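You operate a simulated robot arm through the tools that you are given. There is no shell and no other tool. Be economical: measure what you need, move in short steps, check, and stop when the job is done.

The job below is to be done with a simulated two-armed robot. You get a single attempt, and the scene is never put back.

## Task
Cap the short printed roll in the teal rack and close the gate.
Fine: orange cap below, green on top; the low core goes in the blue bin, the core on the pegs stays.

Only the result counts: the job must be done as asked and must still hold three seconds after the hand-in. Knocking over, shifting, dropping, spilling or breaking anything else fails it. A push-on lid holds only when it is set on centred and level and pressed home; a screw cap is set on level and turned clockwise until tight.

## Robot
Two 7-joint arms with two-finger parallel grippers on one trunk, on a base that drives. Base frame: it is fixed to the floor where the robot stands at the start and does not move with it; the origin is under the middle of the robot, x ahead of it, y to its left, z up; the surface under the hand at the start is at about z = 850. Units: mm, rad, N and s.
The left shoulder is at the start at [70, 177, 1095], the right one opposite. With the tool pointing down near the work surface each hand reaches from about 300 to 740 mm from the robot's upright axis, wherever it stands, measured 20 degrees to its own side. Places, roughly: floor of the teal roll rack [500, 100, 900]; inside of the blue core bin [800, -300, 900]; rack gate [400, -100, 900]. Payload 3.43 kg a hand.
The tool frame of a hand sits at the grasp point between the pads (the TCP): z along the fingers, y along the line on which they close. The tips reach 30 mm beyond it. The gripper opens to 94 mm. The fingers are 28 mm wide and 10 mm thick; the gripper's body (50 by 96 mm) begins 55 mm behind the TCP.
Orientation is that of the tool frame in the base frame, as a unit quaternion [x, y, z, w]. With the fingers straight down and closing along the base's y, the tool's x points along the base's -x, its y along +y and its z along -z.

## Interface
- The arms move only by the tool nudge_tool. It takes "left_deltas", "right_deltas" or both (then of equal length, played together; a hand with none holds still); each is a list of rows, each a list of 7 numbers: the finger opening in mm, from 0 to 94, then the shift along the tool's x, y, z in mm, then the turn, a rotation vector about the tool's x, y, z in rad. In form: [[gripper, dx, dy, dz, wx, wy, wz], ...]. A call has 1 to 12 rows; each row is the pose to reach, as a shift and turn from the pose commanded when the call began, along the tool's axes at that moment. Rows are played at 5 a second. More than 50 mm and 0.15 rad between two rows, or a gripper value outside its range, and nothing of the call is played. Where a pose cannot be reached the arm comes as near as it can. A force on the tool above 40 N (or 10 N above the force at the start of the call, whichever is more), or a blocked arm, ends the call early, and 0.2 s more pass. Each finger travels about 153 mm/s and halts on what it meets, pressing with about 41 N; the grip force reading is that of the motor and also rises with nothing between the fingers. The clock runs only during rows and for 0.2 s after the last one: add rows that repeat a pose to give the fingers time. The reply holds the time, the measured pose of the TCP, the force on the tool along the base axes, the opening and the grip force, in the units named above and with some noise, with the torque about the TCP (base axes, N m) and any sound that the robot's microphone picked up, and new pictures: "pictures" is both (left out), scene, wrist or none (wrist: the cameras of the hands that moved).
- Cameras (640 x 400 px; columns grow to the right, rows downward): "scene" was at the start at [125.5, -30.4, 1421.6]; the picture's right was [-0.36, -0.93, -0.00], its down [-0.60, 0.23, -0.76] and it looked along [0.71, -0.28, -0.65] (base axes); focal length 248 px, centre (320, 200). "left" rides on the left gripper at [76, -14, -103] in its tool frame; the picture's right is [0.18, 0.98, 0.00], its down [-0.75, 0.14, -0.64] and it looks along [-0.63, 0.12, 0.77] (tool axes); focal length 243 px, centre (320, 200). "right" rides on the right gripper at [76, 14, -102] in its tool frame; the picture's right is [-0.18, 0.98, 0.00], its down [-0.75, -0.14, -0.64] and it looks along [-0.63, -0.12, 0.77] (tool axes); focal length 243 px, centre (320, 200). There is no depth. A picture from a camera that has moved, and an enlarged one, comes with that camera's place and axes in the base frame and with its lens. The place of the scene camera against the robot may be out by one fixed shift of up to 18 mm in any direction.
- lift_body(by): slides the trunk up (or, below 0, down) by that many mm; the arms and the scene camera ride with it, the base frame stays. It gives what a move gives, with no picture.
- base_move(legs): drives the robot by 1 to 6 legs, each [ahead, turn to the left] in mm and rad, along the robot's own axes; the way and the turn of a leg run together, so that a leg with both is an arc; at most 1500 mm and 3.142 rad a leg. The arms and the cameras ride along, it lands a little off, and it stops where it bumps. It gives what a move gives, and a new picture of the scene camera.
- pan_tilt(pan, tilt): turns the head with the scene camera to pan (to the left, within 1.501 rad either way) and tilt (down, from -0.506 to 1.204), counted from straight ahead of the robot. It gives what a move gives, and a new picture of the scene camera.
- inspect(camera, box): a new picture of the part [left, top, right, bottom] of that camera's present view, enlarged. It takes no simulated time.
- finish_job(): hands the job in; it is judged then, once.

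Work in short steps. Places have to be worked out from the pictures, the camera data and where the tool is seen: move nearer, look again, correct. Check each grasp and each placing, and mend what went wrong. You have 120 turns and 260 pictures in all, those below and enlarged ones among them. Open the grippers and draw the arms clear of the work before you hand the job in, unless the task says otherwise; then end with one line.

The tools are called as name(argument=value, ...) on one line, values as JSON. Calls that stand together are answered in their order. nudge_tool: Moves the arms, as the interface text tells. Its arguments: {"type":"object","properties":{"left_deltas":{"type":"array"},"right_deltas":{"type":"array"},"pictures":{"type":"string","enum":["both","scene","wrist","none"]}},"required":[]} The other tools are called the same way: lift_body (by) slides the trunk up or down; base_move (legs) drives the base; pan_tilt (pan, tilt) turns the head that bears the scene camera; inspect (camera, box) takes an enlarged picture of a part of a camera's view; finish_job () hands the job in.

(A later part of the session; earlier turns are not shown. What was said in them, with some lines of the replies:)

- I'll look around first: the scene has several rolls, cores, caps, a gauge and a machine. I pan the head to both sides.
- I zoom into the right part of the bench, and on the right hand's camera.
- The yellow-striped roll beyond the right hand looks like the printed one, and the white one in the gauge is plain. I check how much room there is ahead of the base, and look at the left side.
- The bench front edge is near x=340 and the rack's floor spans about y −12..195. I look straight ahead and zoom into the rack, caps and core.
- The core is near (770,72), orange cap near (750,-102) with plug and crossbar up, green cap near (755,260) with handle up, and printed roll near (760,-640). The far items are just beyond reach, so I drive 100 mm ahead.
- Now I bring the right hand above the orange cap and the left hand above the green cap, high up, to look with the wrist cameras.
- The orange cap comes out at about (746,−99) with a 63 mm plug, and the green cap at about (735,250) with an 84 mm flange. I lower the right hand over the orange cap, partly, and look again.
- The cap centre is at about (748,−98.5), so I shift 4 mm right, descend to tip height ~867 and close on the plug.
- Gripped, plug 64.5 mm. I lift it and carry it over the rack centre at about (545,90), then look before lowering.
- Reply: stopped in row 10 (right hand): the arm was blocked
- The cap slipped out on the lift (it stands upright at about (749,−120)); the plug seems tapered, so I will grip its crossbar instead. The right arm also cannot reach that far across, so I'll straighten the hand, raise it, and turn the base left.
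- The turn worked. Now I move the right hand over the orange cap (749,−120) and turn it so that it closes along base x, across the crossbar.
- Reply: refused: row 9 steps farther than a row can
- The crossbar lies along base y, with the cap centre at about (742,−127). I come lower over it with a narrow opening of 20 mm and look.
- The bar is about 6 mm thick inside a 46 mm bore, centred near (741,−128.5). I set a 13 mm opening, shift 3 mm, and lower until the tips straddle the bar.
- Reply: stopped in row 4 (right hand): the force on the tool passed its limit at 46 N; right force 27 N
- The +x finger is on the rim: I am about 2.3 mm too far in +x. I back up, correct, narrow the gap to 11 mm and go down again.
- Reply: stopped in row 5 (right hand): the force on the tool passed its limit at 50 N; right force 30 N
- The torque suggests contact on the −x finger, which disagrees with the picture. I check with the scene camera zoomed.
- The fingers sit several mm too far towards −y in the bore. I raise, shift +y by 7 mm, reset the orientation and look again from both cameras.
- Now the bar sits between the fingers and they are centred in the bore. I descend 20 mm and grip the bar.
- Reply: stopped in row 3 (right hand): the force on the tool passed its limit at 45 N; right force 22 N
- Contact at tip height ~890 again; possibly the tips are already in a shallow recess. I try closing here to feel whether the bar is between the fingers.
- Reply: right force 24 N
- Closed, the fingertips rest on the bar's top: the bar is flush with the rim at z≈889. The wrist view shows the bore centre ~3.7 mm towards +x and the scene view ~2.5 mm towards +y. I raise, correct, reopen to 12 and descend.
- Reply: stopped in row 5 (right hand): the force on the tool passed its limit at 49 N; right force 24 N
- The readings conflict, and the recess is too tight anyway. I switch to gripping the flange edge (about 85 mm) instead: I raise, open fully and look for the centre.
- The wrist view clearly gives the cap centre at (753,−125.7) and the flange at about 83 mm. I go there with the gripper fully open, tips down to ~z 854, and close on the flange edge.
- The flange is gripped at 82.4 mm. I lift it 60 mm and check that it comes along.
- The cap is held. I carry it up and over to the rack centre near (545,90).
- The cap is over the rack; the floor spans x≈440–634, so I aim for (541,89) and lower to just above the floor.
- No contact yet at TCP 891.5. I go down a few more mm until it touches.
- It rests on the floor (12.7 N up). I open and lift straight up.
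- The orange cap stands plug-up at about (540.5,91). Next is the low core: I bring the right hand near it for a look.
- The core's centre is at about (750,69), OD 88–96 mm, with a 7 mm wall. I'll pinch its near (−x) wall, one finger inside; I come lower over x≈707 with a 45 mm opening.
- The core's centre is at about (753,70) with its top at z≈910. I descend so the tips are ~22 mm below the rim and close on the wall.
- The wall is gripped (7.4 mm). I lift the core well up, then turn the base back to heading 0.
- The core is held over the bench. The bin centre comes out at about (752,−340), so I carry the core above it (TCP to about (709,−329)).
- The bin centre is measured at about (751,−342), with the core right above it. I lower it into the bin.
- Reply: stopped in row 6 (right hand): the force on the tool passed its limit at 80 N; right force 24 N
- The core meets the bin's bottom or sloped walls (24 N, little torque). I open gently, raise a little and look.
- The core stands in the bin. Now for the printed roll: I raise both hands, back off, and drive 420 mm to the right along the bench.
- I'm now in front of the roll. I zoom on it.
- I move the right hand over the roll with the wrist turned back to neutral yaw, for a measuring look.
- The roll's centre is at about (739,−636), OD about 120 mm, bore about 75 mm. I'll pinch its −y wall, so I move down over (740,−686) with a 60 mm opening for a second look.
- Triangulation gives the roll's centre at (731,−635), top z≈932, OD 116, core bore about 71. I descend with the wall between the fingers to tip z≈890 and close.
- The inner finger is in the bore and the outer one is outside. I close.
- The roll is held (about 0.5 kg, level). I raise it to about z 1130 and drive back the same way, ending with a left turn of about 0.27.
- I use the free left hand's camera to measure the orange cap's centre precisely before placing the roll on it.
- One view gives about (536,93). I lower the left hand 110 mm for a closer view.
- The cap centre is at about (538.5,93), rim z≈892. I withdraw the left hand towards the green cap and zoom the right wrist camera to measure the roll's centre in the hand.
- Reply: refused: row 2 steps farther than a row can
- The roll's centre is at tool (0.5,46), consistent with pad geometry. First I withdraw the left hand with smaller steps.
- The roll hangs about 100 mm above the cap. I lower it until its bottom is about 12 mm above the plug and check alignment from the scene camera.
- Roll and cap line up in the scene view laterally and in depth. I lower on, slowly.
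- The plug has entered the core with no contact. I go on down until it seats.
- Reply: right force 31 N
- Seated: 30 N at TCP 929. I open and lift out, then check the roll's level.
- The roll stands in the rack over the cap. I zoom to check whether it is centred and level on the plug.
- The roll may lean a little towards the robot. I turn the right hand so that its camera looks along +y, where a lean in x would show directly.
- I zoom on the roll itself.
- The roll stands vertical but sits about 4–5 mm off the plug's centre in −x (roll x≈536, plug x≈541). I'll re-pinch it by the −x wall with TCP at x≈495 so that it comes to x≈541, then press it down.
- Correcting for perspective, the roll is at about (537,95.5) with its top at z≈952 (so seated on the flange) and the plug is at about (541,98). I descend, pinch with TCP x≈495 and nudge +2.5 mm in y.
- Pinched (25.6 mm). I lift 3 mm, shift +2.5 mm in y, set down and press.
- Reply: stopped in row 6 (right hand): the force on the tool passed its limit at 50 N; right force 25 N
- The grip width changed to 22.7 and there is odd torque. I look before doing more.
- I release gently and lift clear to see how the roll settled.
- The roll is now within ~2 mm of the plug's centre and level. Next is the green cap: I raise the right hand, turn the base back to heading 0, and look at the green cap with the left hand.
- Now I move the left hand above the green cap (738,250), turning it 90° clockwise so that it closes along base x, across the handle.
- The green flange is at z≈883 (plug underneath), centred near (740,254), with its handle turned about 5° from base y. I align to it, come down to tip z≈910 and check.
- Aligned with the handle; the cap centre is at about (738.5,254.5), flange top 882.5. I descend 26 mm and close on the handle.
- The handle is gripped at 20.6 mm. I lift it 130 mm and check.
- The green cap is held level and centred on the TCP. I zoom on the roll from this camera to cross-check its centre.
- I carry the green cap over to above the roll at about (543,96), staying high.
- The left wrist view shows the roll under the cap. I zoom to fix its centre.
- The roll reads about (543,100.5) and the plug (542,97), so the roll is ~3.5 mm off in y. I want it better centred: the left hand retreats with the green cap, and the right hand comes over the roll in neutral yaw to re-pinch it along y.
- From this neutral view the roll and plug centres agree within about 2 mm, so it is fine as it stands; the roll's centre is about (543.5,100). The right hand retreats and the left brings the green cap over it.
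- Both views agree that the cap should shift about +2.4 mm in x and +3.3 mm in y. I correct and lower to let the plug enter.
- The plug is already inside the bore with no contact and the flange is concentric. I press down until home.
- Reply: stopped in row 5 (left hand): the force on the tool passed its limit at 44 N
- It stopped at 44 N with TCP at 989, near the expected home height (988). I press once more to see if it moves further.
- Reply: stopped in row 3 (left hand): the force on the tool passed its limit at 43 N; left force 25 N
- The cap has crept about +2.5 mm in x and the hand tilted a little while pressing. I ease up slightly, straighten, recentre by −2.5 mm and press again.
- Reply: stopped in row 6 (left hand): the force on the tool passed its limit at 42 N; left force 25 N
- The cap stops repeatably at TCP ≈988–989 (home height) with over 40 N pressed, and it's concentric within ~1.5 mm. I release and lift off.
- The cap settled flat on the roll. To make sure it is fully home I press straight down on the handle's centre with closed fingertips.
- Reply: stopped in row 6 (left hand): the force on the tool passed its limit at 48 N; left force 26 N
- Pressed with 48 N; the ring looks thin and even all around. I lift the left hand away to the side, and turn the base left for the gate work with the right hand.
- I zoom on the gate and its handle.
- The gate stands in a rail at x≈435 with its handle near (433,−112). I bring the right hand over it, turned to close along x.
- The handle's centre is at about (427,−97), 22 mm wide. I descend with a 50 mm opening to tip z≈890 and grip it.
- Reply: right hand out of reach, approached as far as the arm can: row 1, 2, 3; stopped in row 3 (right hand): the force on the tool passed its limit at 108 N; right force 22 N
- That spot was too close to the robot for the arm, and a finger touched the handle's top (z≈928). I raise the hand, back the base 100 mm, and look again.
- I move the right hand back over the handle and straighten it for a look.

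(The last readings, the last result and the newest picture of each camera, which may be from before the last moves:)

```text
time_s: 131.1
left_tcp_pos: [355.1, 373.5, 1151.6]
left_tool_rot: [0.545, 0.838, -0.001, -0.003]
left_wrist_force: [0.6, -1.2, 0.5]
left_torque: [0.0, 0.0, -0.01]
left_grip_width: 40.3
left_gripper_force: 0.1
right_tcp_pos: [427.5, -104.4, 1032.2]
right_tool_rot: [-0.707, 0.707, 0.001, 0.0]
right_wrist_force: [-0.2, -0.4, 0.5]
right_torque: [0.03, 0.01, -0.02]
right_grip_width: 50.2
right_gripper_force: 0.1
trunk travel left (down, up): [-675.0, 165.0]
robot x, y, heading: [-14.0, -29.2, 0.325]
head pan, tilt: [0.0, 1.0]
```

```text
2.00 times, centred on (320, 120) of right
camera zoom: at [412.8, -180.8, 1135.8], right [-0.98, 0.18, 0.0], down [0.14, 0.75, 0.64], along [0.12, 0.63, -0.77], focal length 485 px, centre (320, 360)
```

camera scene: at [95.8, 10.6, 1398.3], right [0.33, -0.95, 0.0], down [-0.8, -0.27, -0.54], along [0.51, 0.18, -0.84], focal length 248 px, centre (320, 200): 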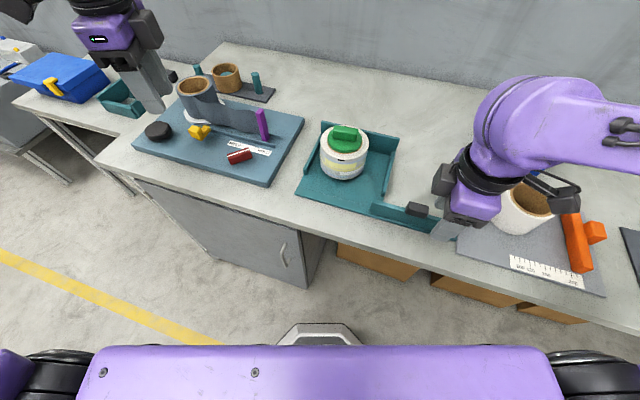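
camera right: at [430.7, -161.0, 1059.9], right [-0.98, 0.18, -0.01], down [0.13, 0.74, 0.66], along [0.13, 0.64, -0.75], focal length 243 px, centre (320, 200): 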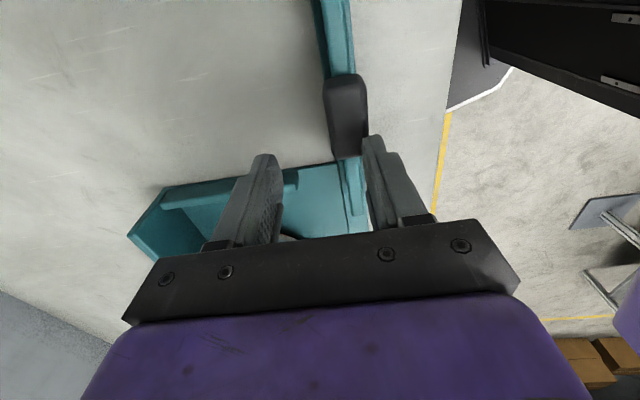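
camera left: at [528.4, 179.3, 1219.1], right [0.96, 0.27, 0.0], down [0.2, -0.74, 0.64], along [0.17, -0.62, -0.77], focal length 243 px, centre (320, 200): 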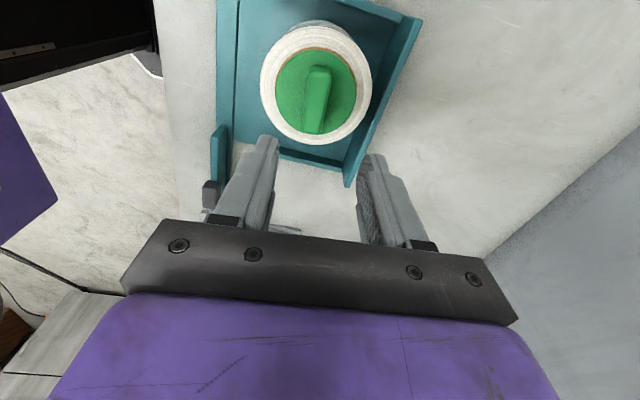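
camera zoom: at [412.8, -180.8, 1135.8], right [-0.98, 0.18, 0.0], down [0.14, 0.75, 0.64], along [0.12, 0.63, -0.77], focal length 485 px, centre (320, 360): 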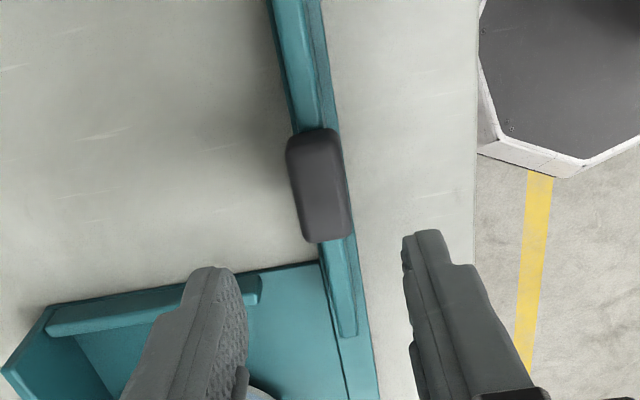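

The hand is right over the handle (427.5,−104). I descend to tip z≈910 and close.

nudge_tool(right_deltas=[[50, 0, 0, 45, 0, 0, 0], [50, 0, 0, 75, 0, 0, 0], [50, 0, 0, 92, 0, 0, 0], [50, 0, 0, 92, 0, 0, 0], [25, 0, 0, 92, 0, 0, 0], [5, 0, 0, 92, 0, 0, 0], [5, 0, 0, 92, 0, 0, 0]], pictures="wrist")

```text
time_s: 132.7
left_tcp_pos: [356.3, 374.6, 1150.2]
left_tool_rot: [0.545, 0.838, -0.002, -0.004]
left_wrist_force: [-0.3, 0.1, 0.6]
left_torque: [0.03, 0.01, 0.0]
left_grip_width: 40.0
left_gripper_force: 0.0
right_tcp_pos: [428.1, -105.7, 940.1]
right_tool_rot: [-0.707, 0.707, 0.0, -0.001]
right_wrist_force: [6.0, -0.3, 1.0]
right_torque: [-0.09, -0.37, 0.08]
right_grip_width: 23.6
right_gripper_force: 45.1
trunk travel left (down, up): [-675.0, 165.0]
robot x, y, heading: [-12.1, -30.8, 0.331]
head pan, tilt: [0.0, 1.0]
camera right: at [413.3, -181.4, 1043.0], right [-0.98, 0.18, 0.0], down [0.14, 0.75, 0.64], along [0.12, 0.63, -0.77], focal length 243 px, centre (320, 200)
```

right: 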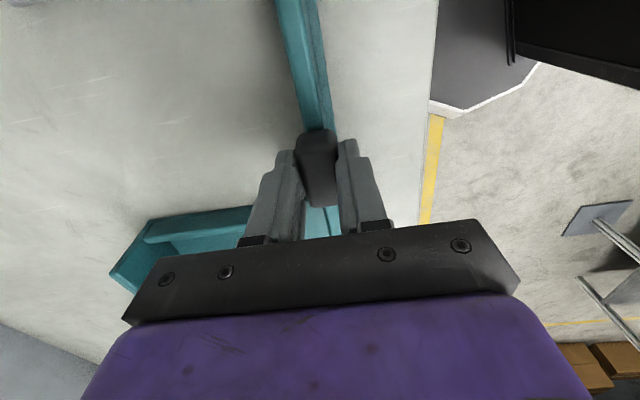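

Gripped (23.6 mm). I slide the gate +y in small steps, first 100 mm.

nudge_tool(right_deltas=[[5, -10, 0, 0, 0, 0, 0], [5, -20, 0, 0, 0, 0, 0], [5, -30, 0, 0, 0, 0, 0], [5, -40, 0, 0, 0, 0, 0], [5, -50, 0, 0, 0, 0, 0], [5, -60, 0, 0, 0, 0, 0], [5, -70, 0, 0, 0, 0, 0], [5, -80, 0, 0, 0, 0, 0], [5, -90, 0, 0, 0, 0, 0], [5, -100, 0, 0, 0, 0, 0], [5, -100, 0, 0, 0, 0, 0]], pictures="scene")

```text
time_s: 135.1
left_tcp_pos: [357.1, 374.4, 1149.9]
left_tool_rot: [0.545, 0.839, -0.001, -0.004]
left_wrist_force: [0.8, 0.2, -0.8]
left_torque: [-0.01, -0.02, 0.02]
left_grip_width: 39.8
left_gripper_force: 0.0
right_tcp_pos: [426.9, -6.0, 940.0]
right_tool_rot: [-0.707, 0.707, 0.002, -0.002]
right_wrist_force: [-0.3, 0.9, -15.8]
right_torque: [0.28, -0.09, -0.01]
right_grip_width: 23.7
right_gripper_force: 44.9
trunk travel left (down, up): [-675.0, 165.0]
robot x, y, heading: [-15.9, -30.7, 0.332]
head pan, tilt: [0.0, 1.0]
camera scene: at [97.3, 10.7, 1398.0], right [0.33, -0.95, 0.0], down [-0.8, -0.27, -0.54], along [0.51, 0.18, -0.84], focal length 248 px, centre (320, 200)
```

scene: 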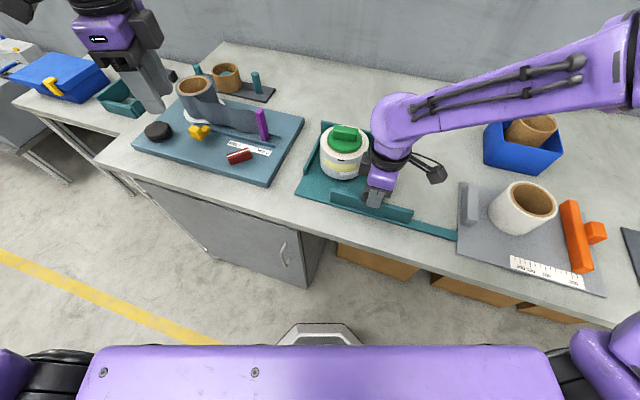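

The gate slides well. I continue another 85 mm, slightly lower to relieve the upward pull.

nudge_tool(right_deltas=[[5, -8, 0, 1, 0, 0, 0], [5, -17, 0, 1, 0, 0, 0], [5, -26, 0, 1, 0, 0, 0], [5, -35, 0, 1, 0, 0, 0], [5, -44, 0, 1, 0, 0, 0], [5, -53, 0, 1, 0, 0, 0], [5, -62, 0, 1, 0, 0, 0], [5, -71, 0, 1, 0, 0, 0], [5, -79, 0, 1, 0, 0, 0], [5, -85, 0, 1, 0, 0, 0], [5, -85, 0, 1, 0, 0, 0]], pictures="none")

inspect(camera="scene", box=[280, 110, 480, 250])

```text
time_s: 137.5
left_tcp_pos: [355.5, 369.4, 1152.8]
left_tool_rot: [0.545, 0.839, 0.0, -0.004]
left_wrist_force: [-0.2, -0.6, -0.6]
left_torque: [0.03, 0.0, 0.0]
left_grip_width: 39.7
left_gripper_force: 0.0
right_tcp_pos: [426.3, 71.7, 940.9]
right_tool_rot: [0.707, -0.707, 0.0, 0.001]
right_wrist_force: [-3.3, -29.8, -5.0]
right_torque: [-1.32, -0.08, 0.02]
right_grip_width: 23.4
right_gripper_force: 44.7
trunk travel left (down, up): [-675.0, 165.0]
robot x, y, heading: [-13.7, -28.6, 0.328]
head pan, tilt: [0.0, 1.0]
```

```text
2.86 times, centred on (380, 180) of scene
camera zoom: at [95.6, 3.9, 1398.6], right [0.32, -0.95, 0.0], down [-0.8, -0.27, -0.54], along [0.51, 0.18, -0.84], focal length 709 px, centre (149, 257)
```

zoom: 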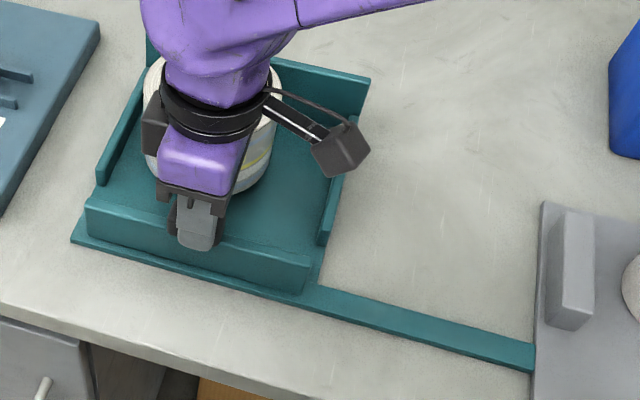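

The gate met its end stop at y≈72 (30 N). I give one more gentle push to confirm, then release and withdraw.

nudge_tool(right_deltas=[[5, -3, 0, 0, 0, 0, 0], [5, -5, 0, 0, 0, 0, 0], [5, -5, 0, 0, 0, 0, 0]], pictures="none")

nudge_tool(right_deltas=[[5, 3, 0, 0, 0, 0, 0], [30, 3, 0, 0, 0, 0, 0], [55, 3, 0, 0, 0, 0, 0], [55, 3, 0, -40, 0, 0, 0], [55, 3, 0, -85, 0, 0, 0], [55, 3, 0, -130, 0, 0, 0], [55, 43, 10, -150, 0, 0, 0], [55, 85, 20, -170, 0, 0, 0], [55, 125, 20, -170, 0, 0, 0], [55, 165, 20, -170, 0, 0, 0]], pictures="scene")

inspect(camera="scene", box=[280, 110, 440, 250])

```text
time_s: 138.3
left_tcp_pos: [355.2, 371.5, 1152.7]
left_tool_rot: [0.544, 0.839, 0.0, -0.005]
left_wrist_force: [0.0, -0.1, -0.2]
left_torque: [0.0, -0.02, -0.02]
left_grip_width: 40.1
left_gripper_force: 0.0
right_tcp_pos: [425.7, 79.8, 942.4]
right_tool_rot: [0.708, -0.706, -0.003, -0.001]
right_wrist_force: [0.9, -22.6, 4.2]
right_torque: [-0.79, 0.02, 0.14]
right_grip_width: 23.7
right_gripper_force: 45.1
trunk travel left (down, up): [-675.0, 165.0]
robot x, y, heading: [-11.0, -30.7, 0.328]
head pan, tilt: [0.0, 1.0]
```

```text
time_s: 140.5
left_tcp_pos: [355.5, 371.7, 1150.5]
left_tool_rot: [0.545, 0.838, 0.0, -0.005]
left_wrist_force: [-0.6, 0.0, 0.5]
left_torque: [-0.01, 0.01, 0.01]
left_grip_width: 40.1
left_gripper_force: 0.1
right_tcp_pos: [407.4, -84.5, 1110.7]
right_tool_rot: [0.708, -0.707, 0.0, 0.0]
right_wrist_force: [-0.5, -0.3, -0.2]
right_torque: [0.03, 0.01, 0.03]
right_grip_width: 55.1
right_gripper_force: 0.0
trunk travel left (down, up): [-675.0, 165.0]
robot x, y, heading: [-11.6, -28.5, 0.33]
head pan, tilt: [0.0, 1.0]
camera scene: at [95.7, 7.3, 1398.4], right [0.33, -0.95, 0.0], down [-0.8, -0.27, -0.54], along [0.51, 0.18, -0.84], focal length 248 px, centre (320, 200)
```

scene: 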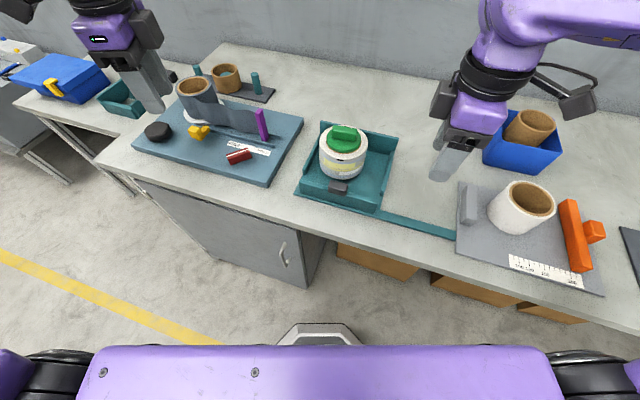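

```text
2.86 times, centred on (360, 180) of scene
camera zoom: at [95.7, 7.3, 1398.4], right [0.33, -0.95, 0.0], down [-0.8, -0.27, -0.54], along [0.51, 0.18, -0.84], focal length 709 px, centre (206, 257)
```

zoom: 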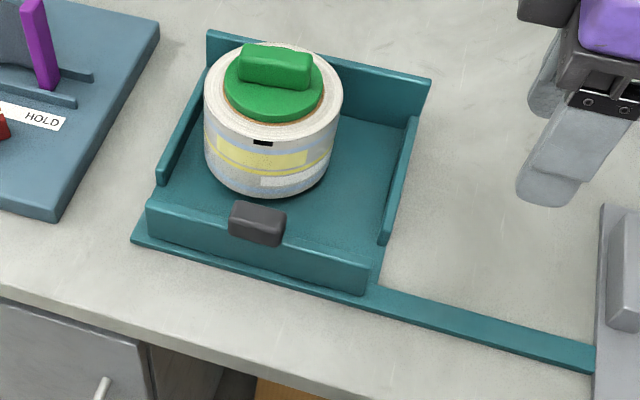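

The gate moved another 8 mm on the last push, so the earlier resistance may have been friction. I regrip the handle and push further until it truly stops.

nudge_tool(right_deltas=[[55, -40, 0, 0, 0, 0, 0], [55, -80, 0, 0, 0, 0, 0], [55, -120, -10, 20, 0, 0, 0], [55, -162, -20, 40, 0, 0, 0], [55, -162, -20, 85, 0, 0, 0], [55, -162, -20, 130, 0, 0, 0], [55, -162, -20, 168, 0, 0, 0], [55, -162, -20, 168, 0, 0, 0], [25, -162, -20, 168, 0, 0, 0], [5, -162, -20, 168, 0, 0, 0], [5, -162, -20, 168, 0, 0, 0]], pictures="none")

nudge_tool(right_deltas=[[5, -5, 0, 0, 0, 0, 0], [5, -10, 0, 0, 0, 0, 0], [5, -15, 0, 0, 0, 0, 0], [5, -15, 0, 0, 0, 0, 0], [5, -15, 0, 0, 0, 0, 0]], pictures="none")

inspect(camera="scene", box=[280, 110, 440, 250])

```text
time_s: 142.9
left_tcp_pos: [356.7, 375.0, 1150.9]
left_tool_rot: [0.545, 0.839, -0.001, -0.004]
left_wrist_force: [-0.2, 0.5, -0.6]
left_torque: [0.01, -0.03, -0.03]
left_grip_width: 39.9
left_gripper_force: 0.1
right_tcp_pos: [426.1, 80.5, 939.3]
right_tool_rot: [-0.706, 0.708, 0.0, -0.001]
right_wrist_force: [-0.9, -2.2, -0.2]
right_torque: [0.27, -0.13, 0.08]
right_grip_width: 23.4
right_gripper_force: 44.9
trunk travel left (down, up): [-675.0, 165.0]
robot x, y, heading: [-12.9, -28.4, 0.332]
head pan, tilt: [0.0, 1.0]
```

```text
time_s: 144.1
left_tcp_pos: [356.0, 371.0, 1153.4]
left_tool_rot: [0.544, 0.839, 0.0, -0.005]
left_wrist_force: [-0.1, -0.3, -0.5]
left_torque: [-0.02, -0.03, 0.0]
left_grip_width: 39.7
left_gripper_force: 0.0
right_tcp_pos: [427.1, 92.6, 942.4]
right_tool_rot: [0.708, -0.707, -0.001, 0.001]
right_wrist_force: [-0.6, -28.9, -6.1]
right_torque: [-0.74, -0.14, -0.08]
right_grip_width: 23.7
right_gripper_force: 44.6
trunk travel left (down, up): [-675.0, 165.0]
robot x, y, heading: [-12.1, -30.5, 0.33]
head pan, tilt: [0.0, 1.0]
```

```text
2.86 times, centred on (360, 180) of scene
camera zoom: at [96.3, 4.0, 1398.3], right [0.33, -0.95, 0.0], down [-0.8, -0.27, -0.54], along [0.51, 0.18, -0.84], focal length 709 px, centre (206, 257)
```

zoom: 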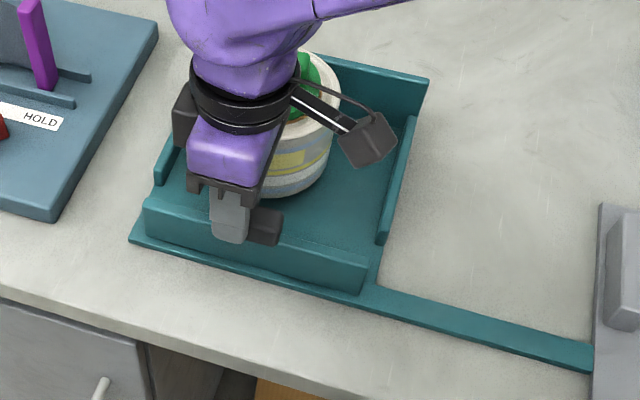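

The gate did not move; the fingers slid along the handle, so the gate is at its stop. I release and withdraw straight up.

nudge_tool(right_deltas=[[5, 10, 0, 0, 0, 0, 0], [30, 12, 0, 0, 0, 0, 0], [60, 12, 0, 0, 0, 0, 0], [60, 12, 0, 0, 0, 0, 0], [60, 12, 0, -40, 0, 0, 0], [60, 12, 0, -85, 0, 0, 0], [60, 12, 0, -130, 0, 0, 0], [60, 55, 10, -150, 0, 0, 0], [60, 100, 20, -170, 0, 0, 0], [60, 145, 20, -190, 0, 0, 0], [60, 190, 20, -200, 0, 0, 0]], pictures="none")

base_move(legs=[[-80, 0]])

inspect(camera="scene", box=[280, 70, 440, 210])

```text
refused: row 9 steps farther than a row can; nothing moved
```

```text
time_s: 144.9
left_tcp_pos: [348.3, 367.5, 1147.7]
left_tool_rot: [0.547, 0.837, -0.004, -0.005]
left_wrist_force: [-0.4, 0.2, -0.2]
left_torque: [0.01, 0.03, -0.04]
left_grip_width: 40.1
left_gripper_force: 0.0
right_tcp_pos: [426.4, 89.4, 943.5]
right_tool_rot: [-0.704, 0.71, -0.003, 0.01]
right_wrist_force: [21.2, -0.9, -16.6]
right_torque: [0.01, 0.09, 0.86]
right_grip_width: 23.5
right_gripper_force: 45.4
trunk travel left (down, up): [-675.0, 165.0]
robot x, y, heading: [-32.1, -39.5, 0.322]
head pan, tilt: [0.0, 1.0]
stopped in leg 1: the force on the tool passed its limit at 58 N (the readings are from after the stop); the commanded pose is now the measured one
camera scene: at [86.5, 4.2, 1397.4], right [0.32, -0.95, 0.0], down [-0.8, -0.27, -0.54], along [0.51, 0.17, -0.84], focal length 248 px, centre (320, 200)
```

scene: 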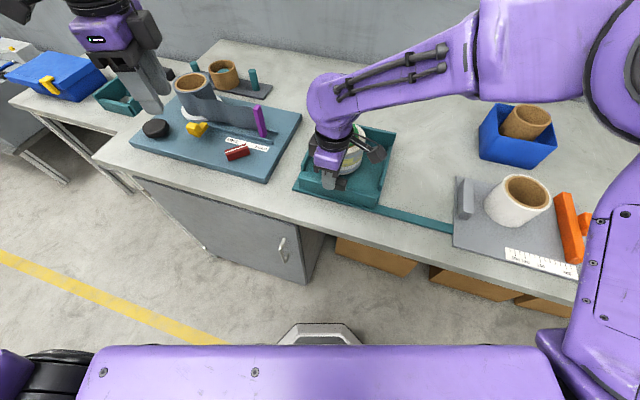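

```text
2.86 times, centred on (360, 140) of scene
camera zoom: at [86.5, 4.2, 1397.4], right [0.32, -0.95, 0.0], down [-0.8, -0.27, -0.54], along [0.51, 0.17, -0.84], focal length 709 px, centre (206, 371)
```

zoom: 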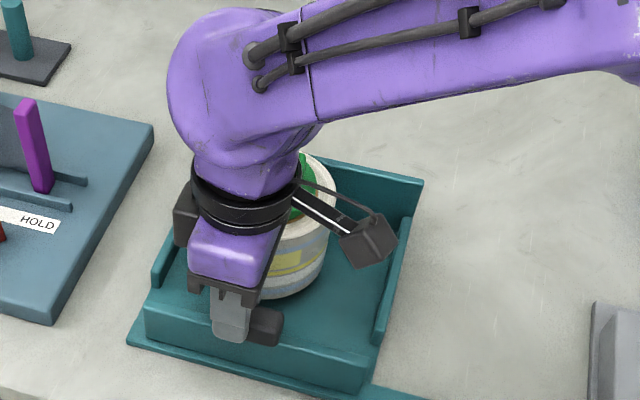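

The retract was refused for one oversized step, and the base backed ~20 mm while I still held the handle; it stopped itself and the gate and rack look unmoved. Now I release properly.

nudge_tool(right_deltas=[[15, 0, 0, 0, 0, 0, 0], [40, 0, 0, 0, 0, 0, 0], [60, 0, 0, 0, 0, 0, 0], [60, 0, 0, 0, 0, 0, 0]], pictures="none")

nudge_tool(right_deltas=[[60, 0, 0, -40, 0, 0, 0], [60, 0, 0, -80, 0, 0, 0], [60, 0, 0, -120, 0, 0, 0], [60, 30, 10, -140, 0, 0, 0], [60, 65, 15, -160, 0, 0, 0], [60, 105, 20, -170, 0, 0, 0], [60, 150, 20, -180, 0, 0, 0], [60, 150, 20, -180, 0, 0, 0]], pictures="scene")

inspect(camera="scene", box=[280, 110, 420, 230])

```text
time_s: 145.9
left_tcp_pos: [340.4, 368.4, 1150.2]
left_tool_rot: [0.547, 0.837, -0.002, -0.003]
left_wrist_force: [-1.1, -0.6, -0.6]
left_torque: [0.01, -0.01, 0.0]
left_grip_width: 40.1
left_gripper_force: 0.1
right_tcp_pos: [419.3, 90.5, 947.7]
right_tool_rot: [-0.704, 0.71, -0.003, 0.012]
right_wrist_force: [-0.3, -0.6, -0.5]
right_torque: [0.02, 0.01, 0.04]
right_grip_width: 59.9
right_gripper_force: 0.0
trunk travel left (down, up): [-675.0, 165.0]
robot x, y, heading: [-28.0, -34.2, 0.327]
head pan, tilt: [0.0, 1.0]
```

```text
time_s: 147.7
left_tcp_pos: [340.7, 369.0, 1149.7]
left_tool_rot: [0.548, 0.837, -0.003, -0.003]
left_wrist_force: [0.2, 0.3, -1.1]
left_torque: [-0.06, 0.03, 0.01]
left_grip_width: 40.0
left_gripper_force: 0.1
right_tcp_pos: [397.0, -58.9, 1123.7]
right_tool_rot: [-0.705, 0.709, -0.005, 0.011]
right_wrist_force: [0.0, 0.0, 0.1]
right_torque: [-0.02, -0.01, 0.01]
right_grip_width: 59.9
right_gripper_force: 0.1
trunk travel left (down, up): [-675.0, 165.0]
robot x, y, heading: [-30.6, -34.8, 0.321]
head pan, tilt: [0.0, 1.0]
camera scene: at [79.4, 6.0, 1398.3], right [0.32, -0.95, 0.0], down [-0.8, -0.27, -0.54], along [0.51, 0.17, -0.84], focal length 248 px, centre (320, 200)
```

scene: 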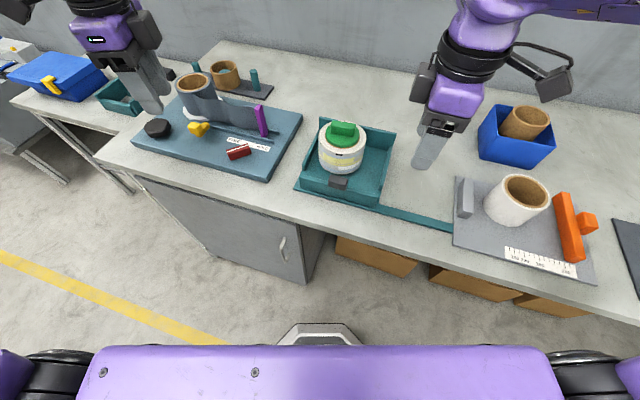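

```text
3.33 times, centred on (350, 170) of scene
camera zoom: at [79.4, 6.0, 1398.3], right [0.32, -0.95, 0.0], down [-0.8, -0.27, -0.54], along [0.51, 0.17, -0.84], focal length 828 px, centre (220, 300)
```

zoom: 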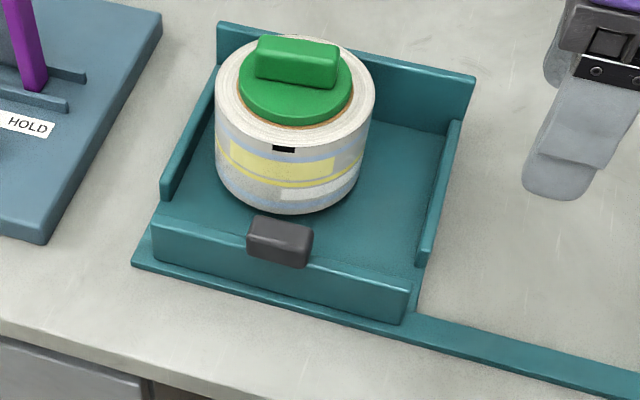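

The gate is closed, with the roll capped orange below and green on top, the low core in the bin and the peg core untouched. I open both grippers fully and back away.

nudge_tool(left_deltas=[[94, 0, 0, -20, 0, 0, 0], [94, 0, 0, -20, 0, 0, 0]], right_deltas=[[94, 0, 0, -20, 0, 0, 0], [94, 0, 0, -20, 0, 0, 0]], pictures="none")

base_move(legs=[[-150, 0]])

```text
time_s: 148.3
left_tcp_pos: [342.1, 369.3, 1169.2]
left_tool_rot: [0.548, 0.837, -0.002, -0.004]
left_wrist_force: [0.3, 0.3, 0.3]
left_torque: [-0.03, 0.01, 0.03]
left_grip_width: 93.9
left_gripper_force: 0.0
right_tcp_pos: [396.9, -60.6, 1144.9]
right_tool_rot: [-0.704, 0.71, -0.003, 0.01]
right_wrist_force: [0.6, -0.1, -0.8]
right_torque: [0.02, 0.0, 0.0]
right_grip_width: 94.0
right_gripper_force: 0.1
trunk travel left (down, up): [-675.0, 165.0]
robot x, y, heading: [-26.8, -32.0, 0.318]
head pan, tilt: [0.0, 1.0]
```

```text
time_s: 149.7
left_tcp_pos: [199.3, 320.0, 1169.4]
left_tool_rot: [0.548, 0.837, -0.002, -0.004]
left_wrist_force: [0.0, -0.1, -0.9]
left_torque: [-0.01, -0.01, 0.0]
left_grip_width: 93.7
left_gripper_force: 0.1
right_tcp_pos: [254.7, -108.3, 1144.4]
right_tool_rot: [-0.703, 0.711, -0.003, 0.011]
right_wrist_force: [1.0, -1.1, -1.2]
right_torque: [-0.01, -0.01, 0.0]
right_grip_width: 94.0
right_gripper_force: 0.1
trunk travel left (down, up): [-675.0, 165.0]
robot x, y, heading: [-171.4, -84.6, 0.32]
head pan, tilt: [0.0, 1.0]
camera scene: at [-61.3, -43.7, 1398.1], right [0.32, -0.95, 0.0], down [-0.8, -0.27, -0.54], along [0.51, 0.17, -0.84], focal length 248 px, centre (320, 200)
```

scene: 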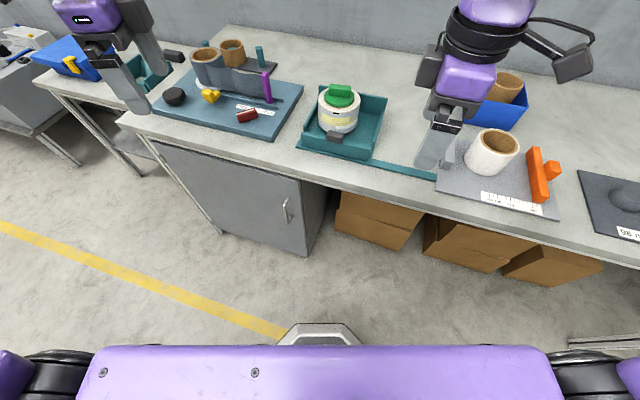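

Everything is in place and the arms are clear, so I hand the job in.

finish_job()

```text
The job is handed in.
```

The short printed roll stands in the teal rack, orange cap below and green cap pressed on top; the gate is closed against its stop, the low core is in the blue bin, and the core on the pegs was not touched.
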